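You operate a simulated robot arm through the tools that you are given. There is no shell and no other tool. Be economical: measure what you need, move in short steps, check, and stop when the job is done.

You run a simulated robot arm. Do the job below in one go: nothing can be reset, and whatever is moved stays where it is left.

TASK
Put things in order on the island top. At the end: the yellow melt pot from the island top stands on top of the yellow round cheese; the bread roll from the island top stands on top of the white butter dish; the clear glass with a blue band stands where the bread roll stood; the brown small tin from the island top stands where the clear glass with a blue band stood; the honey jar from the island top stands where the yellow melt pot stood; whatever was shut is shut again. Leave all else as you found it, and nothing knocked over.

Only the result counts: the job must be done as asked and must still hold three seconds after the hand-in. Knocking over, shifting, dropping, spilling or breaking anything else fails it.

THE ROBOT
A 7-joint arm with a two-finger parallel gripper, fixed in place. Base frame: the origin is at the foot of the arm, x ahead of it, y to its left, z up; the work surface is at about z = 0. Units: mm, rad, N and s.
With the tool pointing down near the work surface it reaches from about 220 to 580 mm from the base axis. Its first joint turns from -1.152 to 1.152 rad. Payload 2.5 kg.
The TCP is the grasp point between the finger pads, 23 mm short of the fingertips. In the tool frame z runs along the fingers and y along their closing line. The gripper opens to 94 mm. The fingers are 38 mm wide and 10 mm thick; the gripper's body (54 by 96 mm) begins 39 mm behind the TCP.
Orientation is that of the tool frame in the base frame, as [roll, pitch, yaw] about the fixed x, y, z axes, in that order (R = Rz(yaw) Ry(pitch) Rx(roll)). With the fingers straight down and closing along the base's y, the tool's x points along the base's -x, its y along +y and its z along -z.

THE INTERFACE
- The arm moves only by the tool nudge_tool. Its argument "series" is a list of rows, each a list of 6 numbers: the shift along the base's x, y, z in mm, then the turn, a rotation vector about the base's x, y, z in rad. In form: [[x, y, z, ax, ay, az], ...]. A call has 1 to 8 rows; each row shifts and turns the commanded pose from where the row before left it. "jaw" is the closure in counts, from 0 (fully open) to 255 (shut), set as the call begins (left out, the last holds). A row lasts 0.2 s, in which the tool goes at most 50 mm and 0.15 rad; a call with a longer step from one row to the next is refused whole, and so is a gripper value outside its range. A pose out of reach is approached as far as the arm can. The call stops where the force on the tool passes 40 N (or 10 N more than at its start, if that is more) or the arm is blocked; 0.2 s more then pass. Each finger travels about 108 mm/s and halts on what it meets, pressing with about 23 N; the grip force reading is that of the motor and also rises with nothing between the fingers. The clock runs only during rows and for 0.2 s after the last one: add rows that do not move to give the fingers time. It gives the time, the measured TCP pose, the force on the tool (base axes), the opening and the grip force at its end, in the units of the frame above (readings bear some noise).
- Cameras (640 x 400 px; columns grow to the right, rows downward): "scene" is fixed at [101.7, -403.1, 554.4]; the picture's right is [0.92, -0.40, 0.00], its down [-0.22, -0.50, -0.83] and it looks along [0.34, 0.76, -0.55] (base axes); focal length 336 px, centre (320, 200). "wrist" rides on the gripper at [86, 16, -74] in the tool frame; the picture's right is [-0.18, 0.98, 0.00], its down [-0.58, -0.11, -0.81] and it looks along [-0.79, -0.15, 0.59] (tool axes); focal length 243 px, centre (320, 200). There is no depth. A picture from a camera that has moved, and an enlarged one, comes with that camera's place and axes in the base frame and with its lens. The place of the scene camera against the robot may be out by one fixed shift of up to 12 mm in any direction.
- snapshot(camera): a new picture of that camera. No time passes.
- close_up(camera, box): a new picture of the part [left, top, right, bottom] of that camera's present view, enlarged. No time passes.
- job_done(): hands the job in; it is judged then, once.

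Go step by step. Nothing tells you positions but the pictures and the camera data: compare them with the known pose of the tool, close in by small moves and look again before you grip or let go. The budget is 120 turns and 64 pictures, counting those below and the enlarged ones. Unless the task says otherwise, let go and move clear before handing in, and close with one line.

The tools are called after "Emit:" as name(argument=value, ...) on one line, values as JSON. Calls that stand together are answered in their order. nudge_tool: Moves the arm, as the interface text tells. Its arguments: {"type":"object","properties":{"series":{"type":"array","items":{"type":"array","items":{"type":"number"}}},"jaw":{"type":"number"}},"required":["series"]} The other tools are called the same way: snapshot (camera) takes a picture; close_up (camera, box) takes an enlarged picture of a part of a camera's view; job_done () hands the job in.

At the start:

```text
clock: 0.0
eef_pos: [282.8, 356.9, 278.4]
orientation: [-3.141, 0.002, 3.141]
force: [-0.2, 1.0, -0.3]
finger_gap: 94.4
grasp_force: 0.1
```

scene: 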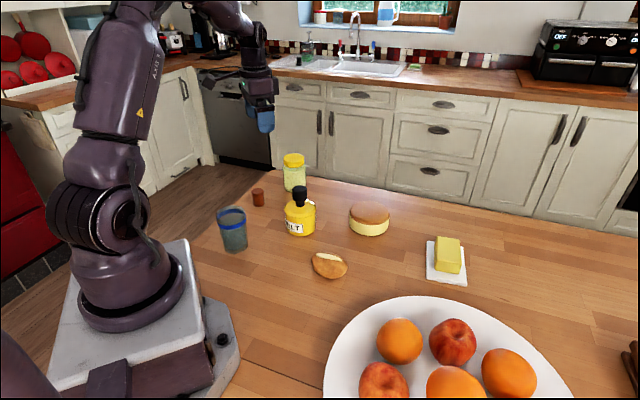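
wrist: 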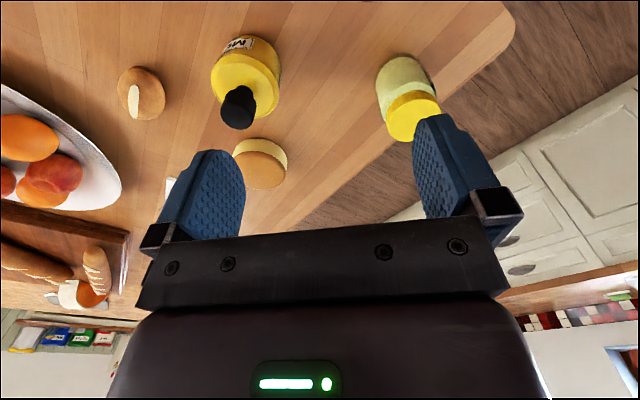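

I see the melt pot, honey jar, small tin, glass, roll, cheese and butter dish on the island. I'll zoom in to measure them.

Emit:
close_up(camera="scene", box=[200, 140, 360, 290])

Emit:
close_up(camera="scene", box=[320, 180, 480, 300])

```text
2.67 times, centred on (280, 215) of scene
camera zoom: at [101.7, -403.1, 554.4], right [0.92, -0.4, 0.0], down [-0.22, -0.5, -0.83], along [0.34, 0.76, -0.55], focal length 895 px, centre (427, 160)
```

zoom: 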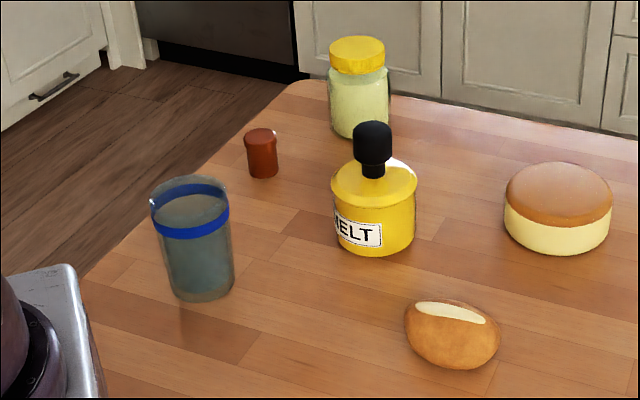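

```text
3.33 times, centred on (400, 240) of scene
camera zoom: at [101.7, -403.1, 554.4], right [0.92, -0.4, 0.0], down [-0.22, -0.5, -0.83], along [0.34, 0.76, -0.55], focal length 1118 px, centre (53, 67)
```

zoom: 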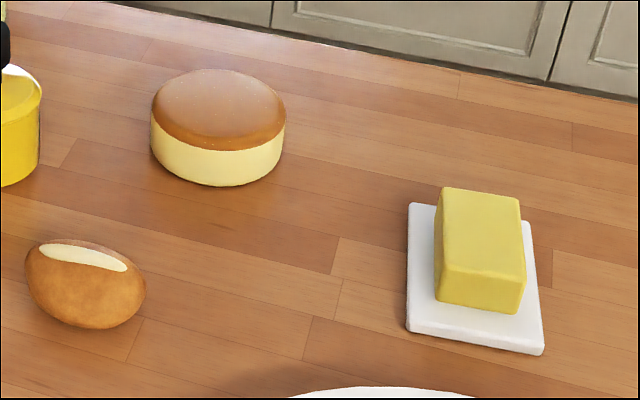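

I have rough positions from the scene view. I'll move the wrist camera to a central vantage point to refine them.

Emit:
nudge_tool(series=[[-5, -40, 5, 0, 0, 0], [-5, -42, 5, 0, 0, 0], [-8, -42, 5, 0, 0, 0], [-8, -42, 5, 0, 0, 0], [-7, -41, 2, 0, 0, 0], [0, 0, 0, 0, 0, 0]])

Emit:
snapshot(camera="wrist")

```text
clock: 1.4
eef_pos: [252.7, 151.6, 301.4]
orientation: [3.141, -0.001, -3.139]
force: [1.0, -0.4, 0.5]
finger_gap: 94.0
grasp_force: 0.1
```

```text
59 pictures are left
camera wrist: at [166.6, 166.6, 376.1], right [0.18, 0.98, 0.0], down [0.58, -0.11, 0.81], along [0.79, -0.15, -0.59], focal length 243 px, centre (320, 200)
```

wrist: 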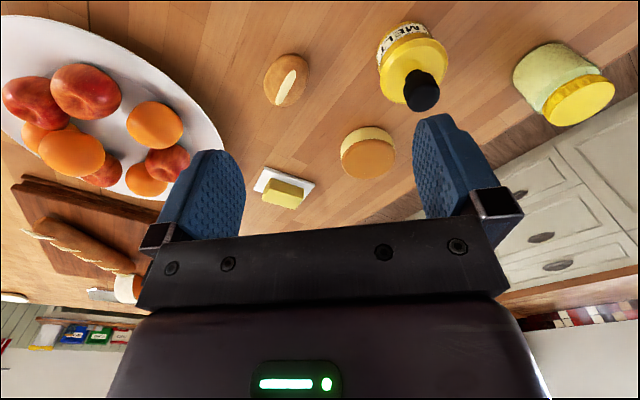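

Combining both cameras suggests the scene-camera estimates need about (-11, -11) mm correction: roll ≈ (341, 82), cheese ≈ (508, 193), butter ≈ (594, -8). I'll look closer at the butter dish and test the reach there.

Emit:
nudge_tool(series=[[40, -26, -10, 0, 0, 0], [40, -26, -10, 0, 0, 0], [40, -26, -10, 0, 0, 0], [40, -26, -10, 0, 0, 0], [30, -26, -10, 0, 0, 0], [0, -20, -10, 0, 0, 0], [0, 0, 0, 0, 0, 0]])

Emit:
snapshot(camera="wrist")

Emit:
nudge_tool(series=[[40, 0, -30, 0, 0, 0], [40, 0, -30, 0, 0, 0], [40, 0, -30, 0, 0, 0], [30, 0, -30, 0, 0, 0], [0, 0, 0, 0, 0, 0], [0, 0, 0, 0, 0, 0]])

Emit:
snapshot(camera="scene")

```text
clock: 3.0
eef_pos: [441.7, 1.2, 242.6]
orientation: [-3.141, -0.001, -3.138]
force: [0.4, -0.5, -0.2]
finger_gap: 93.8
grasp_force: 0.0
```

```text
58 pictures are left
camera wrist: at [355.1, 16.4, 317.4], right [0.18, 0.98, 0.0], down [0.58, -0.11, 0.81], along [0.79, -0.15, -0.59], focal length 243 px, centre (320, 200)
```

wrist: 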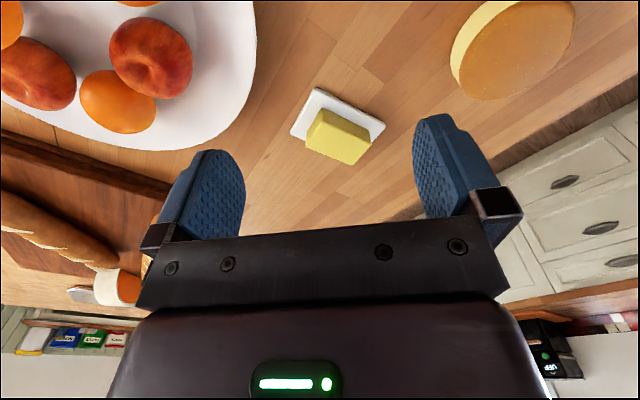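

```text
clock: 4.4
eef_pos: [590.5, 1.8, 119.0]
orientation: [-3.141, 0.001, 3.14]
force: [-0.2, -0.4, 0.7]
finger_gap: 93.9
grasp_force: 0.1
```

```text
57 pictures are left
```

scene: 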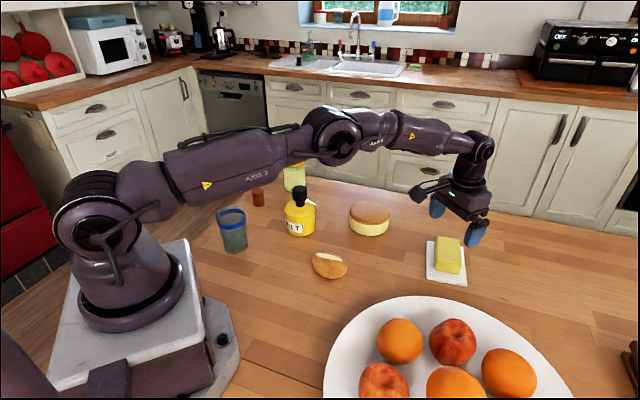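

The arm reaches x=590 with the tool down. I'll back off for a sharp look at the butter, then go on to the roll.

Emit:
nudge_tool(series=[[-40, 0, 30, 0, 0, 0], [-40, 0, 30, 0, 0, 0], [-40, 0, 30, 0, 0, 0], [-30, 0, 30, 0, 0, 0], [0, 0, 0, 0, 0, 0]])

Emit:
close_up(camera="wrist", box=[270, 70, 400, 180])

Emit:
nudge_tool(series=[[-35, 15, 0, 0, 0, -0.14], [-35, 15, -10, 0, 0, -0.14], [-35, 20, -20, 0, 0, -0.14], [-15, 20, -20, 0, 0, -0.14], [0, 10, -10, 0, 0, -0.14], [0, 0, 0, 0, 0, 0]])

Emit:
snapshot(camera="wrist")

```text
clock: 5.6
eef_pos: [440.5, 2.2, 241.7]
orientation: [3.142, 0.0, -3.139]
force: [-0.2, -0.1, 0.0]
finger_gap: 94.1
grasp_force: 0.0
```

```text
3.64 times, centred on (335, 125) of wrist
camera zoom: at [352.7, 17.9, 316.2], right [0.18, 0.98, 0.0], down [0.58, -0.11, 0.81], along [0.79, -0.15, -0.59], focal length 882 px, centre (266, 473)
```

zoom: 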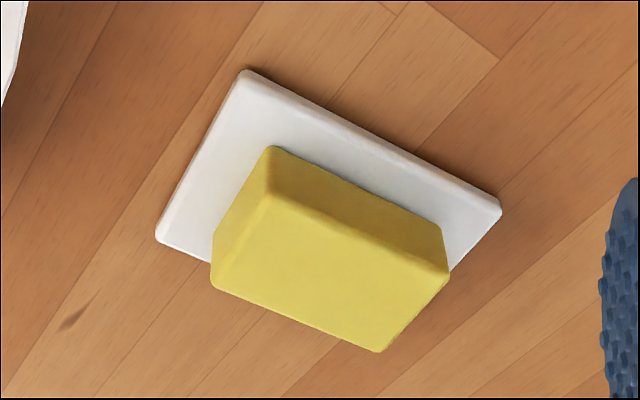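

```text
clock: 7.0
eef_pos: [321.3, 83.3, 180.1]
orientation: [-3.141, 0.0, 2.439]
force: [0.2, -0.1, -1.0]
finger_gap: 94.1
grasp_force: 0.0
```

```text
55 pictures are left
camera wrist: at [264.6, 150.7, 255.5], right [0.77, 0.63, 0.0], down [0.37, -0.46, 0.81], along [0.51, -0.62, -0.59], focal length 243 px, centre (320, 200)
```

wrist: 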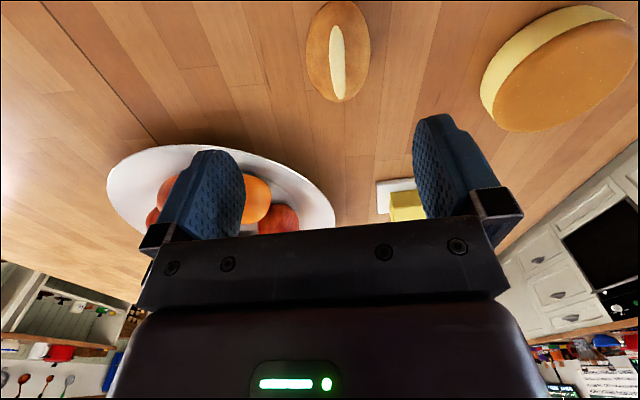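

The butter top centre is ≈ (593, -3), about 42 mm high, and the roll is ≈ (341, 84), lying at about -45°. I'll move above the roll and check.

Emit:
nudge_tool(series=[[10, 0, -30, 0, 0, -0.07], [10, 0, -30, 0, 0, 0], [0, 0, -30, 0, 0, 0], [0, 0, 0, 0, 0, 0]])

Emit:
snapshot(camera="wrist")

Emit:
close_up(camera="scene", box=[260, 180, 420, 300])

```text
clock: 8.0
eef_pos: [340.4, 83.0, 90.0]
orientation: [-3.141, 0.001, 2.373]
force: [-0.1, -0.2, 0.4]
finger_gap: 94.0
grasp_force: 0.0
```

```text
54 pictures are left
camera wrist: at [289.5, 153.2, 165.5], right [0.82, 0.58, 0.0], down [0.34, -0.48, 0.81], along [0.47, -0.66, -0.59], focal length 243 px, centre (320, 200)
```

wrist: 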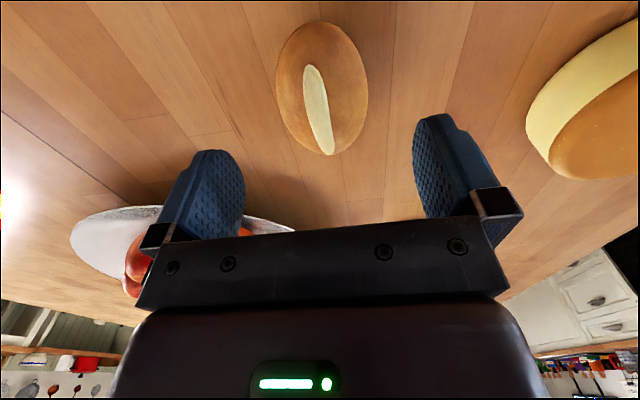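

```text
3.33 times, centred on (340, 240) of scene
camera zoom: at [101.7, -403.1, 554.4], right [0.92, -0.4, 0.0], down [-0.22, -0.5, -0.83], along [0.34, 0.76, -0.55], focal length 1118 px, centre (253, 67)
```

zoom: 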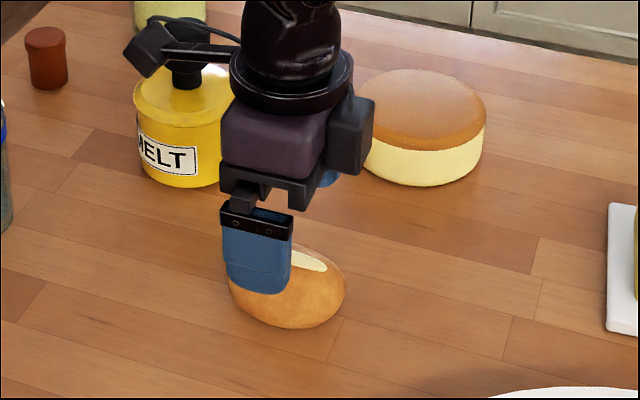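

The roll is centred between the fingers, so I'll descend and grip.

Emit:
nudge_tool(series=[[0, 2, -30, 0, 0, 0], [0, 0, -22, 0, 0, 0], [0, 0, -10, 0, 0, 0], [0, 0, 0, 0, 0, 0]])

Emit:
nudge_tool(series=[[0, 0, 0, 0, 0, 0], [0, 0, 0, 0, 0, 0], [0, 0, 0, 0, 0, 0], [0, 0, 0, 0, 0, 0]], jaw=255)

Emit:
nudge_tool(series=[[0, 0, 20, 0, 0, 0], [0, 0, 40, 0, 0, 0], [0, 0, 40, 0, 0, 0], [0, 0, 0, 0, 0, 0]])

Emit:
snapshot(camera="wrist")

Emit:
close_up(camera="scene", box=[260, 180, 420, 300])

```text
clock: 9.0
eef_pos: [339.9, 83.2, 28.5]
orientation: [3.141, 0.0, 2.373]
force: [-1.0, 0.4, -0.4]
finger_gap: 94.1
grasp_force: 0.0
```

```text
clock: 10.0
eef_pos: [340.8, 83.7, 27.3]
orientation: [3.141, 0.0, 2.373]
force: [0.4, -0.1, 0.5]
finger_gap: 54.8
grasp_force: 23.5
```

```text
clock: 11.0
eef_pos: [339.7, 83.9, 130.8]
orientation: [3.141, 0.0, 2.372]
force: [-0.1, 0.4, 0.7]
finger_gap: 0.0
grasp_force: 22.7
```

```text
52 pictures are left
camera wrist: at [289.2, 154.4, 204.4], right [0.82, 0.58, 0.0], down [0.34, -0.48, 0.81], along [0.47, -0.66, -0.59], focal length 243 px, centre (320, 200)
```

wrist: 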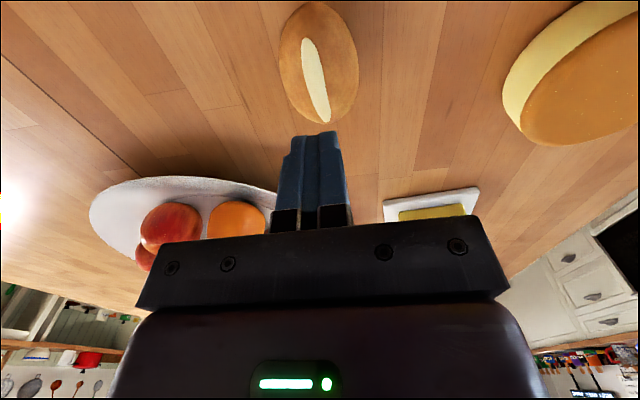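

```text
3.33 times, centred on (340, 240) of scene
camera zoom: at [101.7, -403.1, 554.4], right [0.92, -0.4, 0.0], down [-0.22, -0.5, -0.83], along [0.34, 0.76, -0.55], focal length 1118 px, centre (253, 67)
```

zoom: 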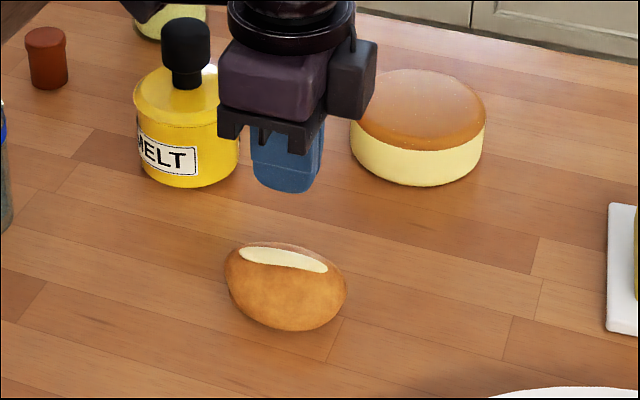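

The roll slipped out and is still sitting in its place. I'll regrip lower and lift more gently.

Emit:
nudge_tool(series=[[0, 0, -30, 0, 0, 0], [0, 0, -20, 0, 0, 0], [0, 0, 0, 0, 0, 0], [0, 0, 0, 0, 0, 0]], jaw=0)

Emit:
nudge_tool(series=[[-1, 1, -30, 0, 0, 0], [0, 0, -20, 0, 0, 0], [0, 0, -4, 0, 0, 0], [0, 0, -2, 0, 0, 0], [0, 0, 0, 0, 0, 0]])

Emit:
nudge_tool(series=[[0, 0, 0, 0, 0, 0], [0, 0, 0, 0, 0, 0], [0, 0, 0, 0, 0, 0], [0, 0, 0, 0, 0, 0], [0, 0, 0, 0, 0, 0], [0, 0, 0, 0, 0, 0]], jaw=255)

Emit:
close_up(camera="wrist", box=[200, 0, 440, 240])

Emit:
nudge_tool(series=[[0, 0, 2, 0, 0, 0], [0, 0, 2, 0, 0, 0], [0, 0, 2, 0, 0, 0], [0, 0, 2, 0, 0, 0]])

```text
clock: 12.0
eef_pos: [341.2, 85.4, 78.8]
orientation: [-3.142, 0.0, 2.373]
force: [-0.5, -0.6, -1.1]
finger_gap: 94.3
grasp_force: 0.0
```

```text
clock: 13.2
eef_pos: [339.9, 84.7, 22.0]
orientation: [3.14, 0.0, 2.374]
force: [-6.4, 0.0, 14.3]
finger_gap: 94.0
grasp_force: 0.0
```

```text
clock: 14.6
eef_pos: [340.2, 84.6, 23.7]
orientation: [3.141, 0.002, 2.372]
force: [1.7, -8.0, 15.9]
finger_gap: 54.4
grasp_force: 23.3
```

```text
1.67 times, centred on (320, 120) of wrist
camera zoom: at [289.0, 155.4, 97.7], right [0.82, 0.58, 0.0], down [0.34, -0.48, 0.81], along [0.47, -0.66, -0.59], focal length 404 px, centre (320, 333)
```

zoom: 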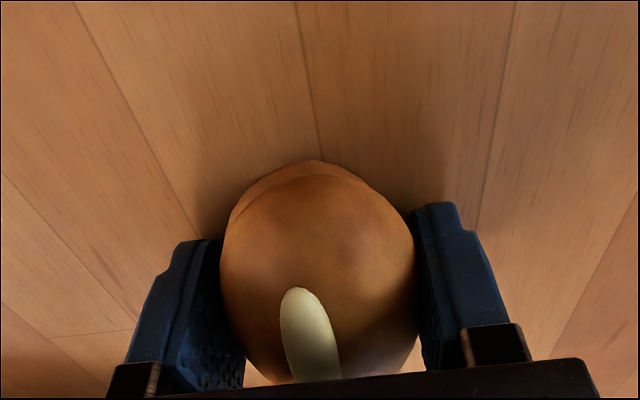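

```text
clock: 15.6
eef_pos: [339.3, 85.5, 31.6]
orientation: [-3.141, 0.0, 2.373]
force: [0.4, 0.3, -1.0]
finger_gap: 54.4
grasp_force: 22.9
```

The gap is holding after 8 mm of lift. I'll continue slowly and check.

Emit:
nudge_tool(series=[[0, 0, 4, 0, 0, 0], [0, 0, 6, 0, 0, 0], [0, 0, 8, 0, 0, 0], [0, 0, 10, 0, 0, 0], [0, 0, 10, 0, 0, 0], [0, 0, 0, 0, 0, 0]])

Emit:
close_up(camera="scene", box=[260, 180, 420, 300])

```text
clock: 17.0
eef_pos: [339.7, 85.8, 70.6]
orientation: [-3.139, 0.0, 2.375]
force: [0.3, 0.2, -0.4]
finger_gap: 54.3
grasp_force: 23.2
```

```text
3.33 times, centred on (340, 240) of scene
camera zoom: at [101.7, -403.1, 554.4], right [0.92, -0.4, 0.0], down [-0.22, -0.5, -0.83], along [0.34, 0.76, -0.55], focal length 1118 px, centre (253, 67)
```

zoom: 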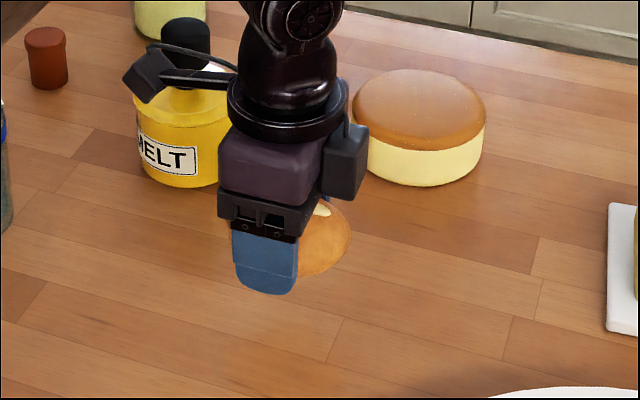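

The roll is held. I'm carrying it above the butter dish.

Emit:
nudge_tool(series=[[10, -3, 30, 0, 0, 0], [25, -9, 30, 0, 0, 0], [40, -14, 0, 0, 0, 0], [40, -14, 0, 0, 0, 0.05], [40, -14, 0, 0, 0, 0.05], [40, -14, 0, 0, 0, 0], [38, -13, 0, 0, 0, 0], [20, -7, 0, 0, 0, 0]])

Emit:
nudge_tool(series=[[0, 0, -15, 0, 0, 0], [0, 0, -15, 0, 0, 0], [0, 0, -15, 0, 0, 0], [0, 0, 0, 0, 0, 0]])

Emit:
close_up(camera="scene", box=[380, 180, 520, 290])

Emit:
snapshot(camera="wrist")

```text
clock: 18.8
eef_pos: [592.4, -4.2, 127.5]
orientation: [-3.14, -0.003, 2.472]
force: [0.2, -0.5, -0.6]
finger_gap: 54.8
grasp_force: 23.6
```

```text
clock: 19.8
eef_pos: [594.6, -3.6, 83.2]
orientation: [3.14, -0.001, 2.472]
force: [0.6, -0.1, -0.5]
finger_gap: 54.6
grasp_force: 22.7
```

```text
3.64 times, centred on (450, 235) of scene
camera zoom: at [101.7, -403.1, 554.4], right [0.92, -0.4, 0.0], down [-0.22, -0.5, -0.83], along [0.34, 0.76, -0.55], focal length 1220 px, centre (-153, 73)
```

zoom: 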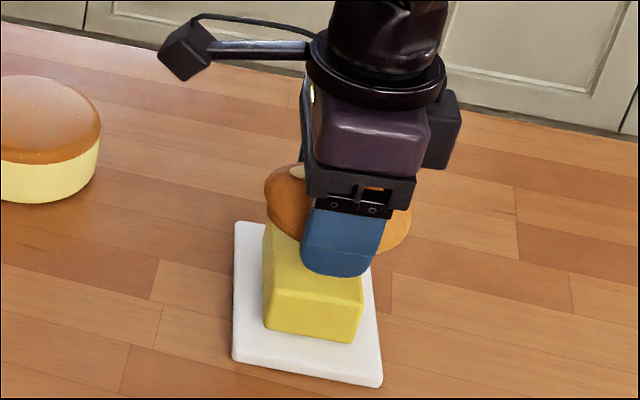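

```text
47 pictures are left
camera wrist: at [536.4, 62.3, 158.2], right [0.75, 0.66, 0.0], down [0.39, -0.45, 0.81], along [0.53, -0.61, -0.59], focal length 243 px, centre (320, 200)
```

wrist: 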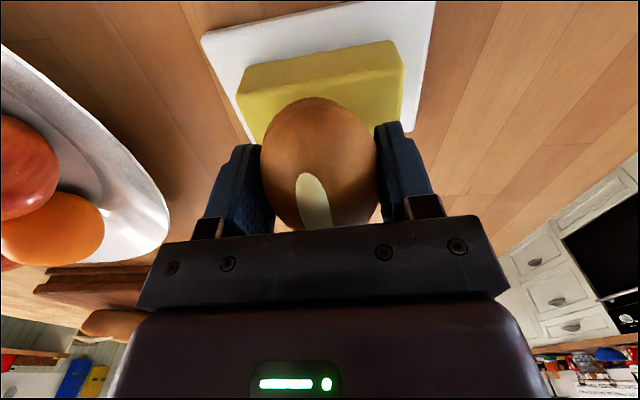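

It looks aligned, so I'm lowering gently until contact.

Emit:
nudge_tool(series=[[0, 0, -8, 0, 0, 0], [0, 0, -4, 0, 0, 0], [0, 0, 0, 0, 0, 0]])

Emit:
nudge_tool(series=[[0, 0, -1.5, 0, 0, 0], [0, 0, -1.5, 0, 0, 0], [0, 0, 0, 0, 0, 0]])

Emit:
close_up(camera="wrist", box=[180, 0, 460, 240])

Emit:
close_up(camera="scene", box=[400, 190, 500, 280])

```text
clock: 20.6
eef_pos: [594.1, -4.0, 71.2]
orientation: [-3.141, -0.001, 2.473]
force: [-0.5, -0.7, -1.0]
finger_gap: 54.4
grasp_force: 23.0
```

```text
clock: 21.4
eef_pos: [594.7, -2.4, 69.3]
orientation: [-3.141, 0.0, 2.474]
force: [-3.7, 2.1, 7.2]
finger_gap: 54.7
grasp_force: 22.7
```

```text
1.67 times, centred on (320, 120) of wrist
camera zoom: at [535.7, 61.6, 143.7], right [0.75, 0.66, 0.0], down [0.39, -0.45, 0.81], along [0.53, -0.61, -0.59], focal length 404 px, centre (320, 333)
```

zoom: 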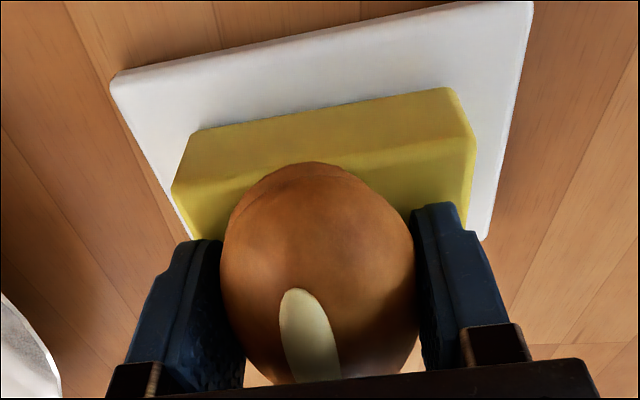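

```text
4.44 times, centred on (450, 235) of scene
camera zoom: at [101.6, -403.1, 554.4], right [0.92, -0.4, 0.0], down [-0.22, -0.5, -0.83], along [0.34, 0.76, -0.55], focal length 1491 px, centre (-258, 44)
```

zoom: 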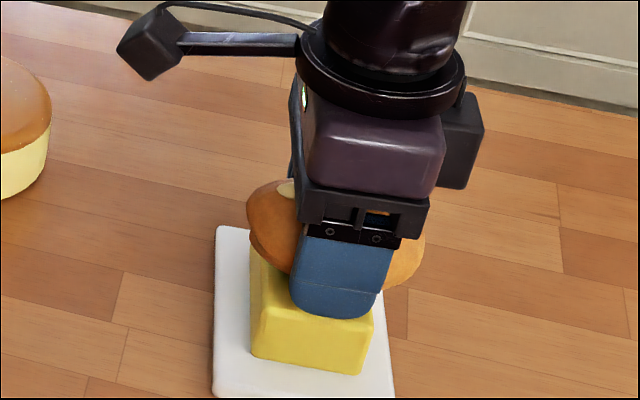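

Contact is at z≈69, so the butter top is ≈ 46 mm high and its centre ≈ (590, -1). I'll shift a few mm, set the roll down and release.

Emit:
nudge_tool(series=[[0, 0, 3, 0, 0, 0], [-4, 2, 0, 0, 0, 0], [0, 0, -1.7, 0, 0, 0], [0, 0, 0, 0, 0, 0]])

Emit:
nudge_tool(series=[[0, 0, 0, 0, 0, 0], [0, 0, 0, 0, 0, 0], [0, 0, 0, 0, 0, 0]], jaw=110)

Emit:
nudge_tool(series=[[0, 0, 0, 0, 0, 0], [0, 0, 0, 0, 0, 0], [0, 0, 0, 0, 0, 0]], jaw=0)

Emit:
close_up(camera="wrist", box=[180, 0, 460, 240])

```text
clock: 22.4
eef_pos: [589.6, -0.1, 70.5]
orientation: [3.14, 0.0, 2.474]
force: [0.2, 0.5, -0.4]
finger_gap: 54.7
grasp_force: 22.8
```

```text
clock: 23.2
eef_pos: [589.5, -1.6, 70.4]
orientation: [-3.141, 0.0, 2.473]
force: [0.1, 0.2, -0.9]
finger_gap: 54.6
grasp_force: 23.0
```

```text
clock: 24.0
eef_pos: [589.7, -1.6, 69.9]
orientation: [-3.141, 0.001, 2.473]
force: [0.0, -0.3, 0.1]
finger_gap: 93.9
grasp_force: 0.0
```

```text
1.67 times, centred on (320, 120) of wrist
camera zoom: at [531.1, 64.1, 145.0], right [0.75, 0.66, 0.0], down [0.39, -0.45, 0.81], along [0.53, -0.61, -0.59], focal length 404 px, centre (320, 333)
```

zoom: 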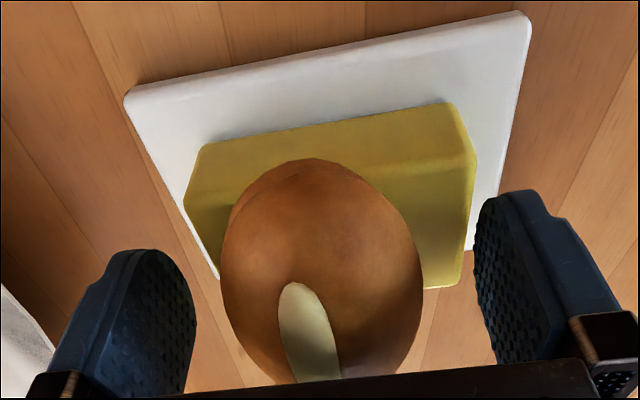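

The roll is resting on the butter. I'm rising and heading to the glass.

Emit:
nudge_tool(series=[[0, 0, 20, 0, 0, 0], [0, 0, 40, 0, 0, 0], [0, 0, 40, 0, 0, 0], [-20, 10, 40, 0, 0, 0.1], [-38, 20, 10, 0, 0, 0.1], [-40, 22, 0, 0, 0, 0.1], [-40, 22, 0, 0, 0, 0.1], [-40, 22, 0, 0, 0, 0.1]])

Emit:
nudge_tool(series=[[-40, 22, 0, 0, 0, 0.1], [-40, 22, 0, 0, 0, 0.07], [-40, 22, 0, 0, 0, 0], [-40, 22, 0, 0, 0, 0], [-40, 22, 0, 0, 0, 0], [-40, 22, 0, 0, 0, 0], [-40, 22, 10, 0, 0, 0], [-22, 12, 10, 0, 0, 0]])

Emit:
nudge_tool(series=[[0, 0, 0, 0, 0, 0]])

Emit:
snapshot(camera="wrist")

Emit:
snapshot(camera="scene")

```text
clock: 25.8
eef_pos: [408.7, 97.5, 221.5]
orientation: [-3.141, 0.003, 2.977]
force: [-0.4, 1.2, -0.3]
finger_gap: 94.1
grasp_force: 0.0
```

```text
clock: 27.6
eef_pos: [109.2, 260.4, 240.3]
orientation: [-3.141, 0.0, 3.141]
force: [0.1, 0.4, 1.6]
finger_gap: 94.0
grasp_force: 0.0
```

```text
clock: 28.0
eef_pos: [110.7, 260.6, 242.0]
orientation: [3.141, 0.001, 3.141]
force: [0.1, 0.2, 0.3]
finger_gap: 94.1
grasp_force: 0.1
```

```text
43 pictures are left
camera wrist: at [22.6, 276.6, 315.1], right [0.18, 0.98, 0.0], down [0.58, -0.11, 0.81], along [0.79, -0.15, -0.59], focal length 243 px, centre (320, 200)
```

wrist: 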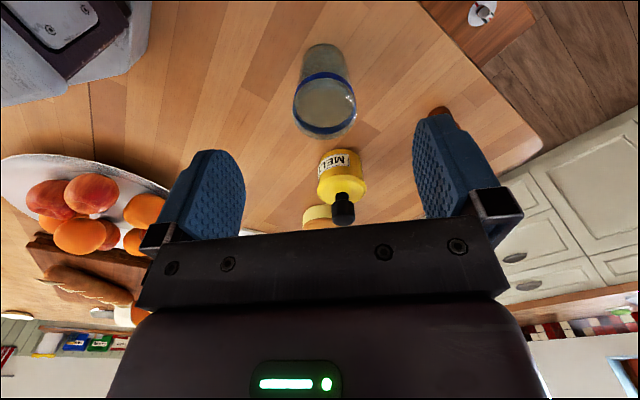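

```text
42 pictures are left
```

scene: 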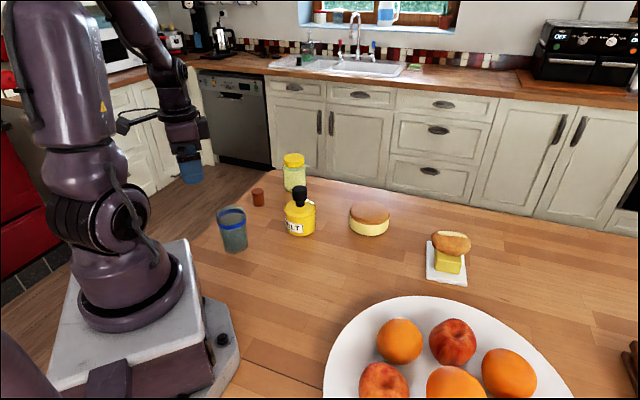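

The wrist view puts the glass at ≈ (158, 256), about 104 mm tall. I'll move above it and check the centring.

Emit:
nudge_tool(series=[[25, -2, -20, 0, 0, 0], [22, -2, -30, 0, 0, 0], [0, 0, -20, 0, 0, 0], [0, 0, 0, 0, 0, 0]])

Emit:
snapshot(camera="wrist")

Emit:
close_up(camera="scene", box=[170, 130, 330, 270])

```text
clock: 29.0
eef_pos: [157.2, 256.1, 170.8]
orientation: [-3.141, 0.002, -3.139]
force: [-0.5, 0.2, -0.3]
finger_gap: 93.8
grasp_force: 0.1
```

```text
41 pictures are left
camera wrist: at [70.4, 271.7, 244.3], right [0.18, 0.98, 0.0], down [0.58, -0.11, 0.81], along [0.79, -0.15, -0.59], focal length 243 px, centre (320, 200)
```

wrist: 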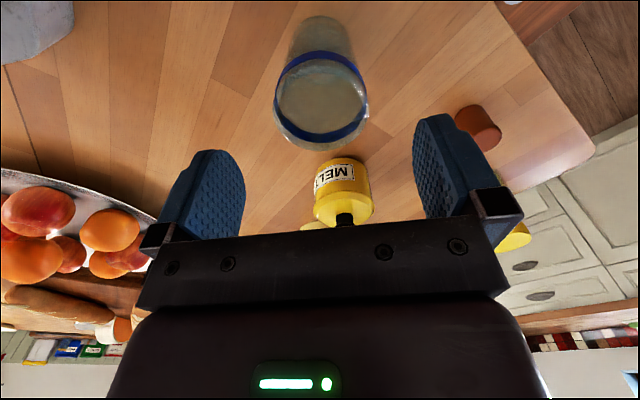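

```text
2.86 times, centred on (250, 200) of scene
camera zoom: at [101.7, -403.1, 554.4], right [0.92, -0.4, 0.0], down [-0.22, -0.5, -0.83], along [0.34, 0.76, -0.55], focal length 959 px, centre (520, 200)
```

zoom: 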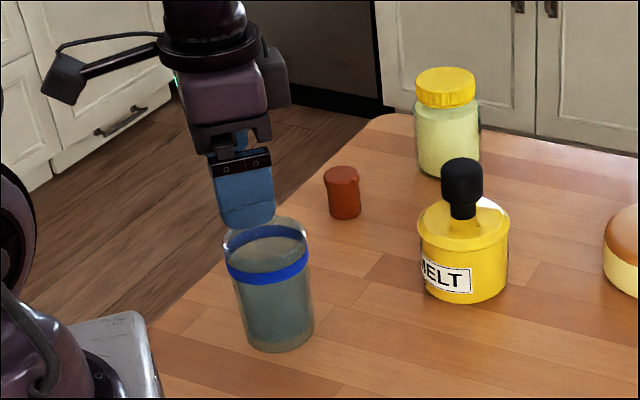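

The glass is centred under the tool. I'll lower and grip at about z=73.

Emit:
nudge_tool(series=[[0, 0, -40, 0, 0, 0], [0, 0, -35, 0, 0, 0], [0, 0, -23, 0, 0, 0], [0, 0, 0, 0, 0, 0]])

Emit:
nudge_tool(series=[[0, 0, 0, 0, 0, 0], [0, 0, 0, 0, 0, 0], [0, 0, 0, 0, 0, 0], [0, 0, 0, 0, 0, 0]], jaw=255)

Emit:
nudge_tool(series=[[0, 0, 3, 0, 0, 0], [0, 0, 5, 0, 0, 0], [0, 0, 8, 0, 0, 0], [0, 0, 10, 0, 0, 0], [0, 0, 0, 0, 0, 0]])

Emit:
close_up(camera="scene", box=[170, 130, 330, 270])

```text
clock: 30.0
eef_pos: [157.0, 255.6, 71.2]
orientation: [3.14, 0.002, -3.14]
force: [0.2, 0.4, 0.1]
finger_gap: 94.1
grasp_force: 0.1
```

```text
clock: 31.0
eef_pos: [157.1, 255.4, 71.8]
orientation: [3.141, -0.001, 3.141]
force: [0.0, -1.0, -0.1]
finger_gap: 64.1
grasp_force: 23.0
```

```text
clock: 32.2
eef_pos: [156.8, 256.6, 98.4]
orientation: [-3.141, 0.001, 3.14]
force: [-0.6, -1.2, -2.0]
finger_gap: 63.6
grasp_force: 23.4
```

```text
2.86 times, centred on (250, 200) of scene
camera zoom: at [101.7, -403.1, 554.4], right [0.92, -0.4, 0.0], down [-0.22, -0.5, -0.83], along [0.34, 0.76, -0.55], focal length 959 px, centre (520, 200)
```

zoom: 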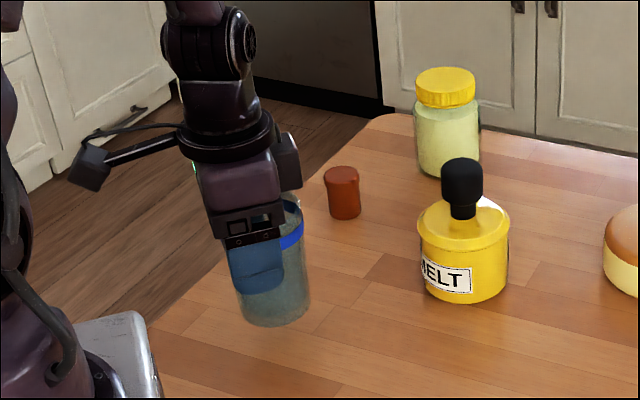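

The glass is held. I'm carrying it smoothly to the roll's old spot (340, 85).

Emit:
nudge_tool(series=[[0, 0, 20, 0, 0, 0], [10, -9, 15, 0, 0, 0], [20, -19, 0, 0, 0, 0], [25, -23, 0, 0, 0, 0], [25, -23, 0, 0, 0, 0], [25, -23, 0, 0, 0, 0], [25, -24, 0, 0, 0, 0], [25, -24, 0, 0, 0, 0]])

Emit:
nudge_tool(series=[[18, -17, 0, 0, 0, 0], [10, -9, 0, 0, 0, 0], [0, 0, -15, 0, 0, 0], [0, 0, -15, 0, 0, 0], [0, 0, -15, 0, 0, 0], [0, 0, -10, 0, 0, 0], [0, 0, 0, 0, 0, 0]])

Emit:
close_up(camera="scene", box=[250, 150, 410, 290])

```text
clock: 34.0
eef_pos: [308.8, 112.1, 134.7]
orientation: [3.141, -0.001, -3.139]
force: [0.3, 0.0, -2.2]
finger_gap: 63.7
grasp_force: 23.3
```

```text
clock: 35.6
eef_pos: [339.6, 86.3, 77.7]
orientation: [3.141, -0.001, 3.141]
force: [-0.1, 0.1, -2.3]
finger_gap: 63.6
grasp_force: 23.0
```

```text
2.86 times, centred on (330, 220) of scene
camera zoom: at [101.7, -403.1, 554.4], right [0.92, -0.4, 0.0], down [-0.22, -0.5, -0.83], along [0.34, 0.76, -0.55], focal length 959 px, centre (291, 143)
```

zoom: 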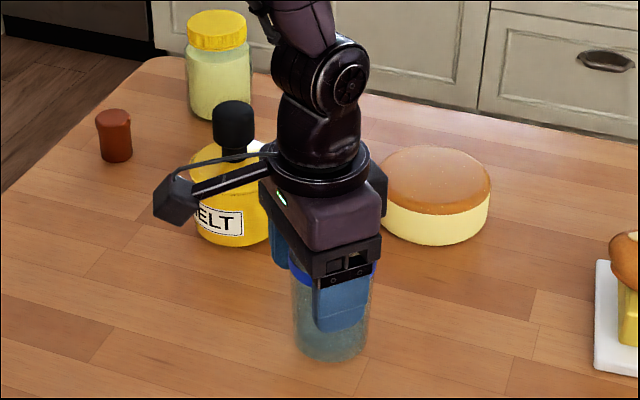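

I'm lowering the last few mm, then releasing.

Emit:
nudge_tool(series=[[0, 0, -2.5, 0, 0, 0], [0, 0, -1.5, 0, 0, 0], [0, 0, -1, 0, 0, 0], [0, 0, -0.7, 0, 0, 0], [0, 0, 0, 0, 0, 0]])

Emit:
nudge_tool(series=[[0, 0, 0, 0, 0, 0], [0, 0, 0, 0, 0, 0], [0, 0, 0, 0, 0, 0]], jaw=0)

Emit:
close_up(camera="scene", box=[250, 150, 410, 290])

```text
clock: 36.8
eef_pos: [338.9, 85.8, 73.5]
orientation: [3.141, 0.0, 3.141]
force: [1.0, -0.3, -2.4]
finger_gap: 64.0
grasp_force: 22.7
```

```text
clock: 37.6
eef_pos: [339.0, 86.8, 72.7]
orientation: [3.141, 0.0, -3.141]
force: [-0.6, 0.1, 0.1]
finger_gap: 94.0
grasp_force: 0.1
```

```text
2.86 times, centred on (330, 220) of scene
camera zoom: at [101.7, -403.1, 554.4], right [0.92, -0.4, 0.0], down [-0.22, -0.5, -0.83], along [0.34, 0.76, -0.55], focal length 959 px, centre (291, 143)
```

zoom: 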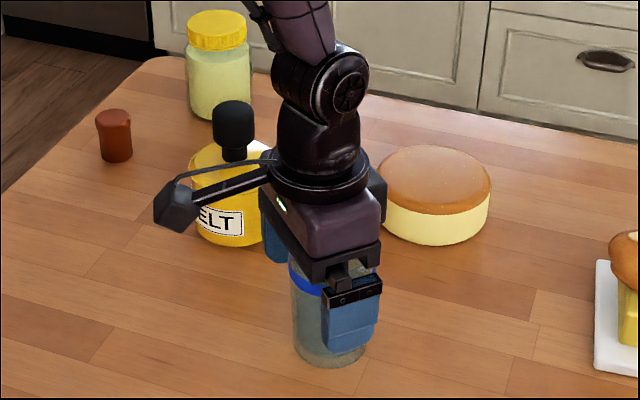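

The glass is standing in the roll's spot. I'm rising and moving to view the tin.

Emit:
nudge_tool(series=[[0, 0, 20, 0, 0, 0], [0, 0, 40, 0, 0, 0], [0, 0, 45, 0, 0, 0], [0, 0, 45, 0, 0, 0], [-15, 36, 0, 0, 0, 0], [-18, 42, 0, 0, 0, 0], [-18, 42, 0, 0, 0, 0], [-18, 42, 0, 0, 0, 0]])

Emit:
nudge_tool(series=[[-18, 42, 0, 0, 0, 0], [-18, 42, 0, 0, 0, 0], [-18, 42, 0, 0, 0, 0], [-2, 5, -10, 0, 0, 0], [0, 0, 0, 0, 0, 0]])

Emit:
snapshot(camera="wrist")

```text
clock: 39.4
eef_pos: [271.7, 245.2, 221.1]
orientation: [-3.141, 0.001, -3.14]
force: [0.1, -0.1, 0.0]
finger_gap: 94.0
grasp_force: 0.1
```

```text
clock: 40.6
eef_pos: [214.1, 378.7, 212.7]
orientation: [-3.141, 0.001, 3.141]
force: [-0.1, 0.5, 0.0]
finger_gap: 94.0
grasp_force: 0.0
```

```text
36 pictures are left
camera wrist: at [127.5, 394.7, 286.7], right [0.18, 0.98, 0.0], down [0.58, -0.11, 0.81], along [0.79, -0.15, -0.59], focal length 243 px, centre (320, 200)
```

wrist: 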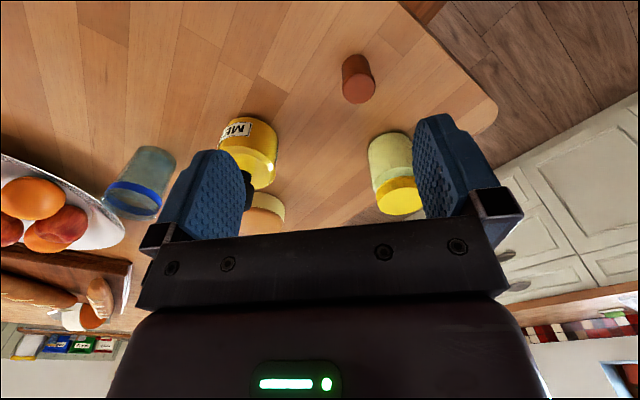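

The tin is at ≈ (263, 408). I'm moving above it.

Emit:
nudge_tool(series=[[25, 15, -30, 0, 0, 0], [24, 14, -30, 0, 0, 0], [0, 0, -40, 0, 0, 0], [0, 0, 0, 0, 0, 0]])

Emit:
snapshot(camera="wrist")

```text
clock: 41.6
eef_pos: [263.2, 407.1, 111.9]
orientation: [3.141, 0.001, -3.139]
force: [0.1, -0.5, 0.3]
finger_gap: 93.8
grasp_force: 0.1
```

```text
35 pictures are left
camera wrist: at [175.8, 422.1, 186.9], right [0.18, 0.98, 0.0], down [0.58, -0.11, 0.81], along [0.79, -0.15, -0.59], focal length 243 px, centre (320, 200)
```

wrist: 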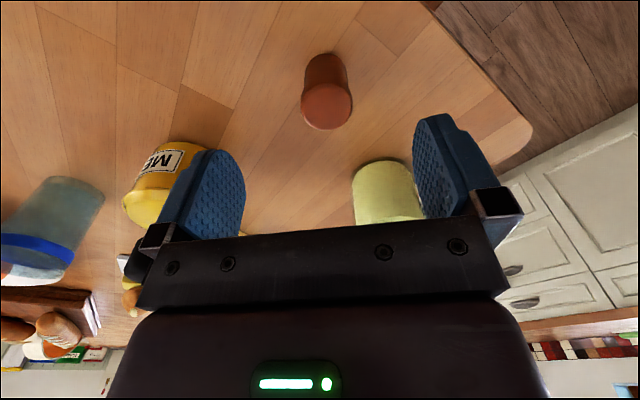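

The tin is centred. I'm descending and gripping.

Emit:
nudge_tool(series=[[0, 2.5, -40, 0, 0, 0], [0, 0, -30, 0, 0, 0], [0, 0, -12, 0, 0, 0], [0, 0, 0, 0, 0, 0]])

Emit:
nudge_tool(series=[[0, 0, 0, 0, 0, 0], [0, 0, 0, 0, 0, 0], [0, 0, 0, 0, 0, 0], [0, 0, 0, 0, 0, 0], [0, 0, 0, 0, 0, 0]], jaw=255)

Emit:
nudge_tool(series=[[0, 0, 3, 0, 0, 0], [0, 0, 5, 0, 0, 0], [0, 0, 10, 0, 0, 0], [0, 0, 20, 0, 0, 0], [0, 0, 30, 0, 0, 0], [0, 0, 30, 0, 0, 0], [0, 0, 0, 0, 0, 0]])

Emit:
close_up(camera="wrist", box=[200, 0, 480, 240])

```text
clock: 42.6
eef_pos: [263.4, 409.2, 32.1]
orientation: [3.141, 0.001, -3.14]
force: [0.5, 0.3, 0.0]
finger_gap: 93.9
grasp_force: 0.0
```

```text
clock: 43.8
eef_pos: [263.3, 409.8, 32.7]
orientation: [3.142, 0.001, 3.14]
force: [0.6, 0.6, -0.3]
finger_gap: 32.6
grasp_force: 23.0
```

```text
clock: 45.4
eef_pos: [264.1, 409.9, 129.4]
orientation: [3.141, 0.001, -3.141]
force: [-0.2, -0.9, 0.0]
finger_gap: 32.7
grasp_force: 22.8
```

```text
1.67 times, centred on (340, 120) of wrist
camera zoom: at [176.4, 424.8, 204.4], right [0.18, 0.98, 0.0], down [0.58, -0.11, 0.81], along [0.79, -0.15, -0.59], focal length 404 px, centre (287, 333)
```

zoom: 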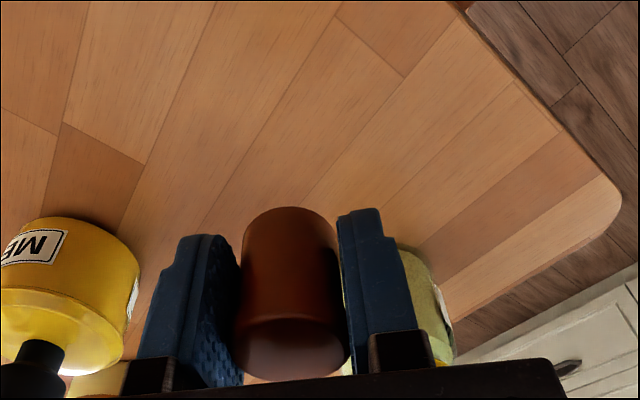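

The tin is held. I'm carrying it to the glass's old spot (157, 256).

Emit:
nudge_tool(series=[[-15, -22, 0, 0, 0, 0], [-23, -33, 0, 0, 0, 0], [-23, -33, 0, 0, 0, 0], [-23, -33, 0, 0, 0, 0], [-15, -22, 0, 0, 0, 0], [-8, -11, 0, 0, 0, 0], [0, 0, -25, 0, 0, 0], [0, 0, -25, 0, 0, 0]])

Emit:
nudge_tool(series=[[0, 0, -25, 0, 0, 0], [0, 0, -12, 0, 0, 0], [0, 0, -5, 0, 0, 0], [0, 0, 0, 0, 0, 0], [0, 0, 0, 0, 0, 0]])

```text
clock: 47.2
eef_pos: [155.8, 256.9, 77.8]
orientation: [3.141, 0.002, -3.141]
force: [0.2, -0.5, -0.8]
finger_gap: 32.8
grasp_force: 23.3
```

```text
clock: 48.4
eef_pos: [156.8, 257.0, 37.2]
orientation: [-3.139, -0.001, -3.141]
force: [-0.4, 0.4, -0.7]
finger_gap: 32.3
grasp_force: 23.5
```

Emit:
nudge_tool(series=[[0, 0, -2, 0, 0, 0], [0, -0.5, -1.5, 0, 0, 0], [0, 0, -1, 0, 0, 0], [0, 0, 0, 0, 0, 0]])

Emit:
nudge_tool(series=[[0, 0, 0, 0, 0, 0], [0, 0, 0, 0, 0, 0], [0, 0, 0, 0, 0, 0], [0, 0, 0, 0, 0, 0]], jaw=0)

Emit:
nudge_tool(series=[[0, 0, 20, 0, 0, 0], [0, 0, 40, 0, 0, 0], [0, 0, 45, 0, 0, 0], [0, 0, 45, 0, 0, 0], [0, 0, 40, 0, 0, 0], [30, 0, 0, 0, 0, 0], [40, 0, 0, 0, 0, 0], [0, 0, 0, 0, 0, 0]])

Emit:
snapshot(camera="wrist")

Emit:
snapshot(camera="scene")

```text
clock: 49.4
eef_pos: [155.9, 255.0, 32.1]
orientation: [-3.141, -0.001, 3.141]
force: [-0.7, -0.8, -0.8]
finger_gap: 32.3
grasp_force: 22.8
```

```text
clock: 50.4
eef_pos: [156.1, 255.9, 31.6]
orientation: [-3.141, 0.002, 3.141]
force: [0.0, -0.2, 0.0]
finger_gap: 94.0
grasp_force: 0.0
```

```text
clock: 52.2
eef_pos: [227.8, 253.9, 223.5]
orientation: [-3.142, 0.001, -3.141]
force: [-0.6, 0.1, 0.4]
finger_gap: 93.9
grasp_force: 0.0
```

```text
33 pictures are left
camera wrist: at [140.9, 269.1, 297.6], right [0.18, 0.98, 0.0], down [0.58, -0.11, 0.81], along [0.79, -0.15, -0.59], focal length 243 px, centre (320, 200)
```

wrist: 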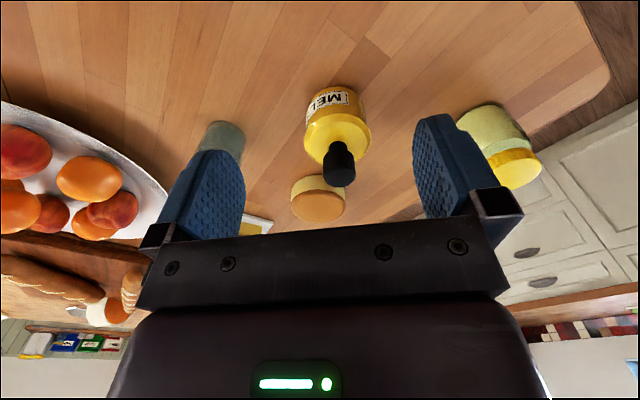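

```text
32 pictures are left
```

scene: 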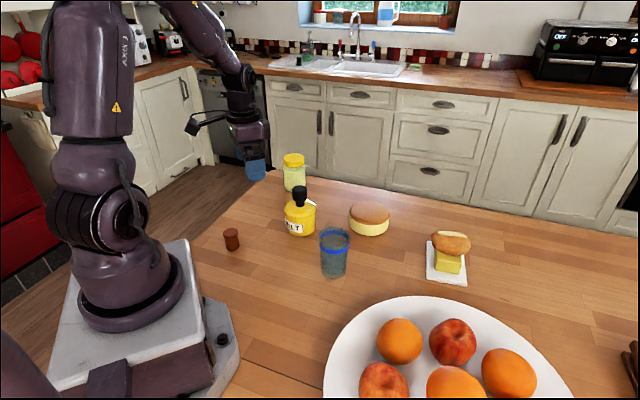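

The tin and glass are placed well. The melt pot's knob is at about (328, 254), so I'll move above it.

Emit:
nudge_tool(series=[[35, 0, 0, 0, 0, 0], [35, 0, -10, 0, 0, 0], [30, 0, -25, 0, 0, 0], [0, 0, 0, 0, 0, 0]])

Emit:
snapshot(camera="wrist")

Emit:
close_up(camera="scene", box=[250, 130, 370, 250])

```text
clock: 53.2
eef_pos: [328.3, 255.4, 187.1]
orientation: [-3.141, 0.0, -3.142]
force: [-0.1, 0.5, -0.6]
finger_gap: 94.0
grasp_force: 0.0
```

```text
31 pictures are left
camera wrist: at [241.4, 270.5, 261.4], right [0.18, 0.98, 0.0], down [0.58, -0.11, 0.81], along [0.79, -0.15, -0.59], focal length 243 px, centre (320, 200)
```

wrist: 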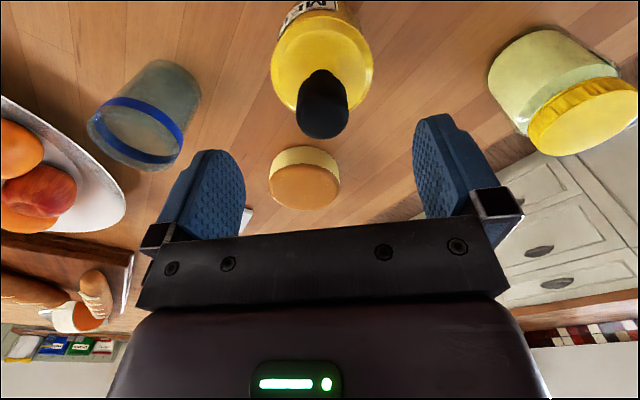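

```text
3.33 times, centred on (310, 190) of scene
camera zoom: at [101.7, -403.1, 554.4], right [0.92, -0.4, 0.0], down [-0.22, -0.5, -0.83], along [0.34, 0.76, -0.55], focal length 1118 px, centre (353, 233)
```

zoom: 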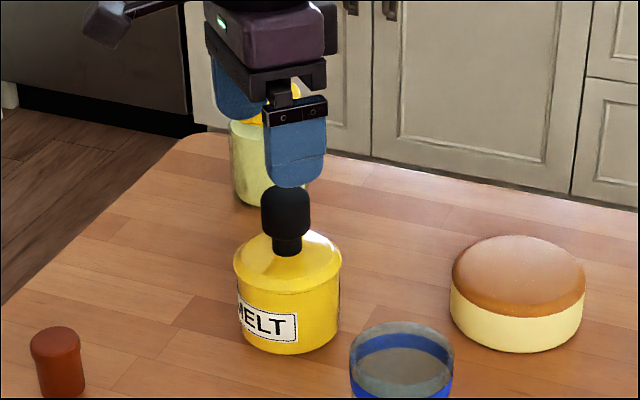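

The knob is at ≈ (333, 254) and about 34 mm wide. I'll descend to grip it at z≈104.

Emit:
nudge_tool(series=[[5, 0, -40, 0, 0, 0], [0, 0, -30, 0, 0, 0], [0, 0, -13, 0, 0, 0], [0, 0, 0, 0, 0, 0]])

Emit:
close_up(camera="scene", box=[250, 130, 370, 250])

Emit:
close_up(camera="wrist", box=[180, 0, 460, 240])

```text
clock: 54.2
eef_pos: [332.6, 256.4, 102.8]
orientation: [-3.141, 0.001, -3.14]
force: [0.5, -0.8, -0.2]
finger_gap: 94.1
grasp_force: 0.1
```

```text
3.33 times, centred on (310, 190) of scene
camera zoom: at [101.7, -403.1, 554.4], right [0.92, -0.4, 0.0], down [-0.22, -0.5, -0.83], along [0.34, 0.76, -0.55], focal length 1118 px, centre (353, 233)
```

zoom: 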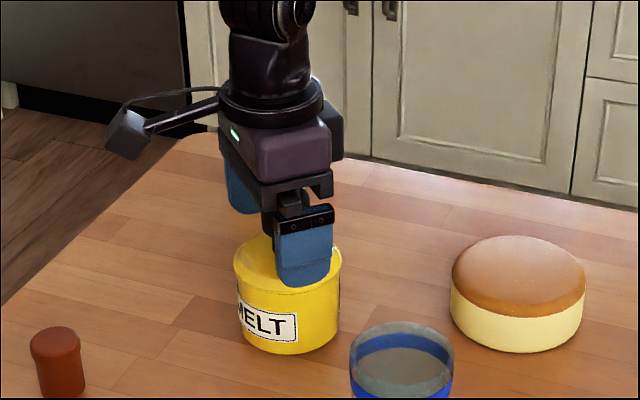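

```text
1.67 times, centred on (320, 120) of wrist
camera zoom: at [245.6, 270.9, 178.3], right [0.18, 0.98, 0.0], down [0.58, -0.11, 0.81], along [0.79, -0.15, -0.59], focal length 404 px, centre (320, 333)
```

zoom: 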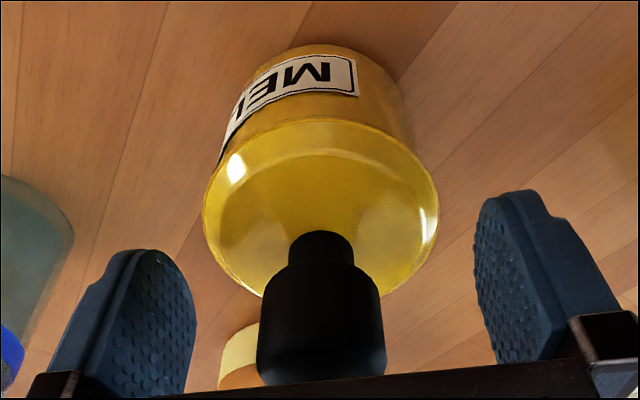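

The knob is centred in y. I'm closing on it and lifting slightly.

Emit:
nudge_tool(series=[[0, 0, 0, 0, 0, 0], [0, 0, 0, 0, 0, 0], [0, 0, 0, 0, 0, 0], [0, 0, 0, 0, 0, 0], [0, 0, 0, 0, 0, 0]], jaw=255)

Emit:
nudge_tool(series=[[0, 0, 2, 0, 0, 0], [0, 0, 3, 0, 0, 0], [0, 0, 5, 0, 0, 0], [0, 0, 5, 0, 0, 0], [0, 0, 0, 0, 0, 0]])

Emit:
close_up(camera="scene", box=[250, 130, 370, 250])

```text
clock: 55.4
eef_pos: [332.3, 255.0, 104.1]
orientation: [3.14, 0.0, -3.139]
force: [-0.2, -0.4, -0.3]
finger_gap: 35.2
grasp_force: 23.3
```

```text
clock: 56.6
eef_pos: [331.8, 254.9, 120.2]
orientation: [3.141, 0.002, -3.141]
force: [-0.2, -0.8, -1.8]
finger_gap: 35.7
grasp_force: 23.0
```

```text
3.33 times, centred on (310, 190) of scene
camera zoom: at [101.7, -403.1, 554.4], right [0.92, -0.4, 0.0], down [-0.22, -0.5, -0.83], along [0.34, 0.76, -0.55], focal length 1118 px, centre (353, 233)
```

zoom: 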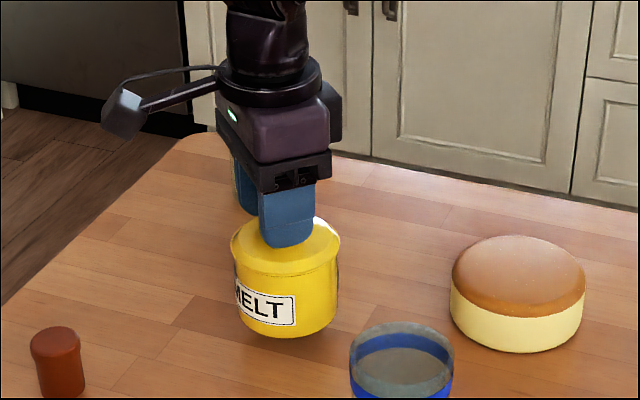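

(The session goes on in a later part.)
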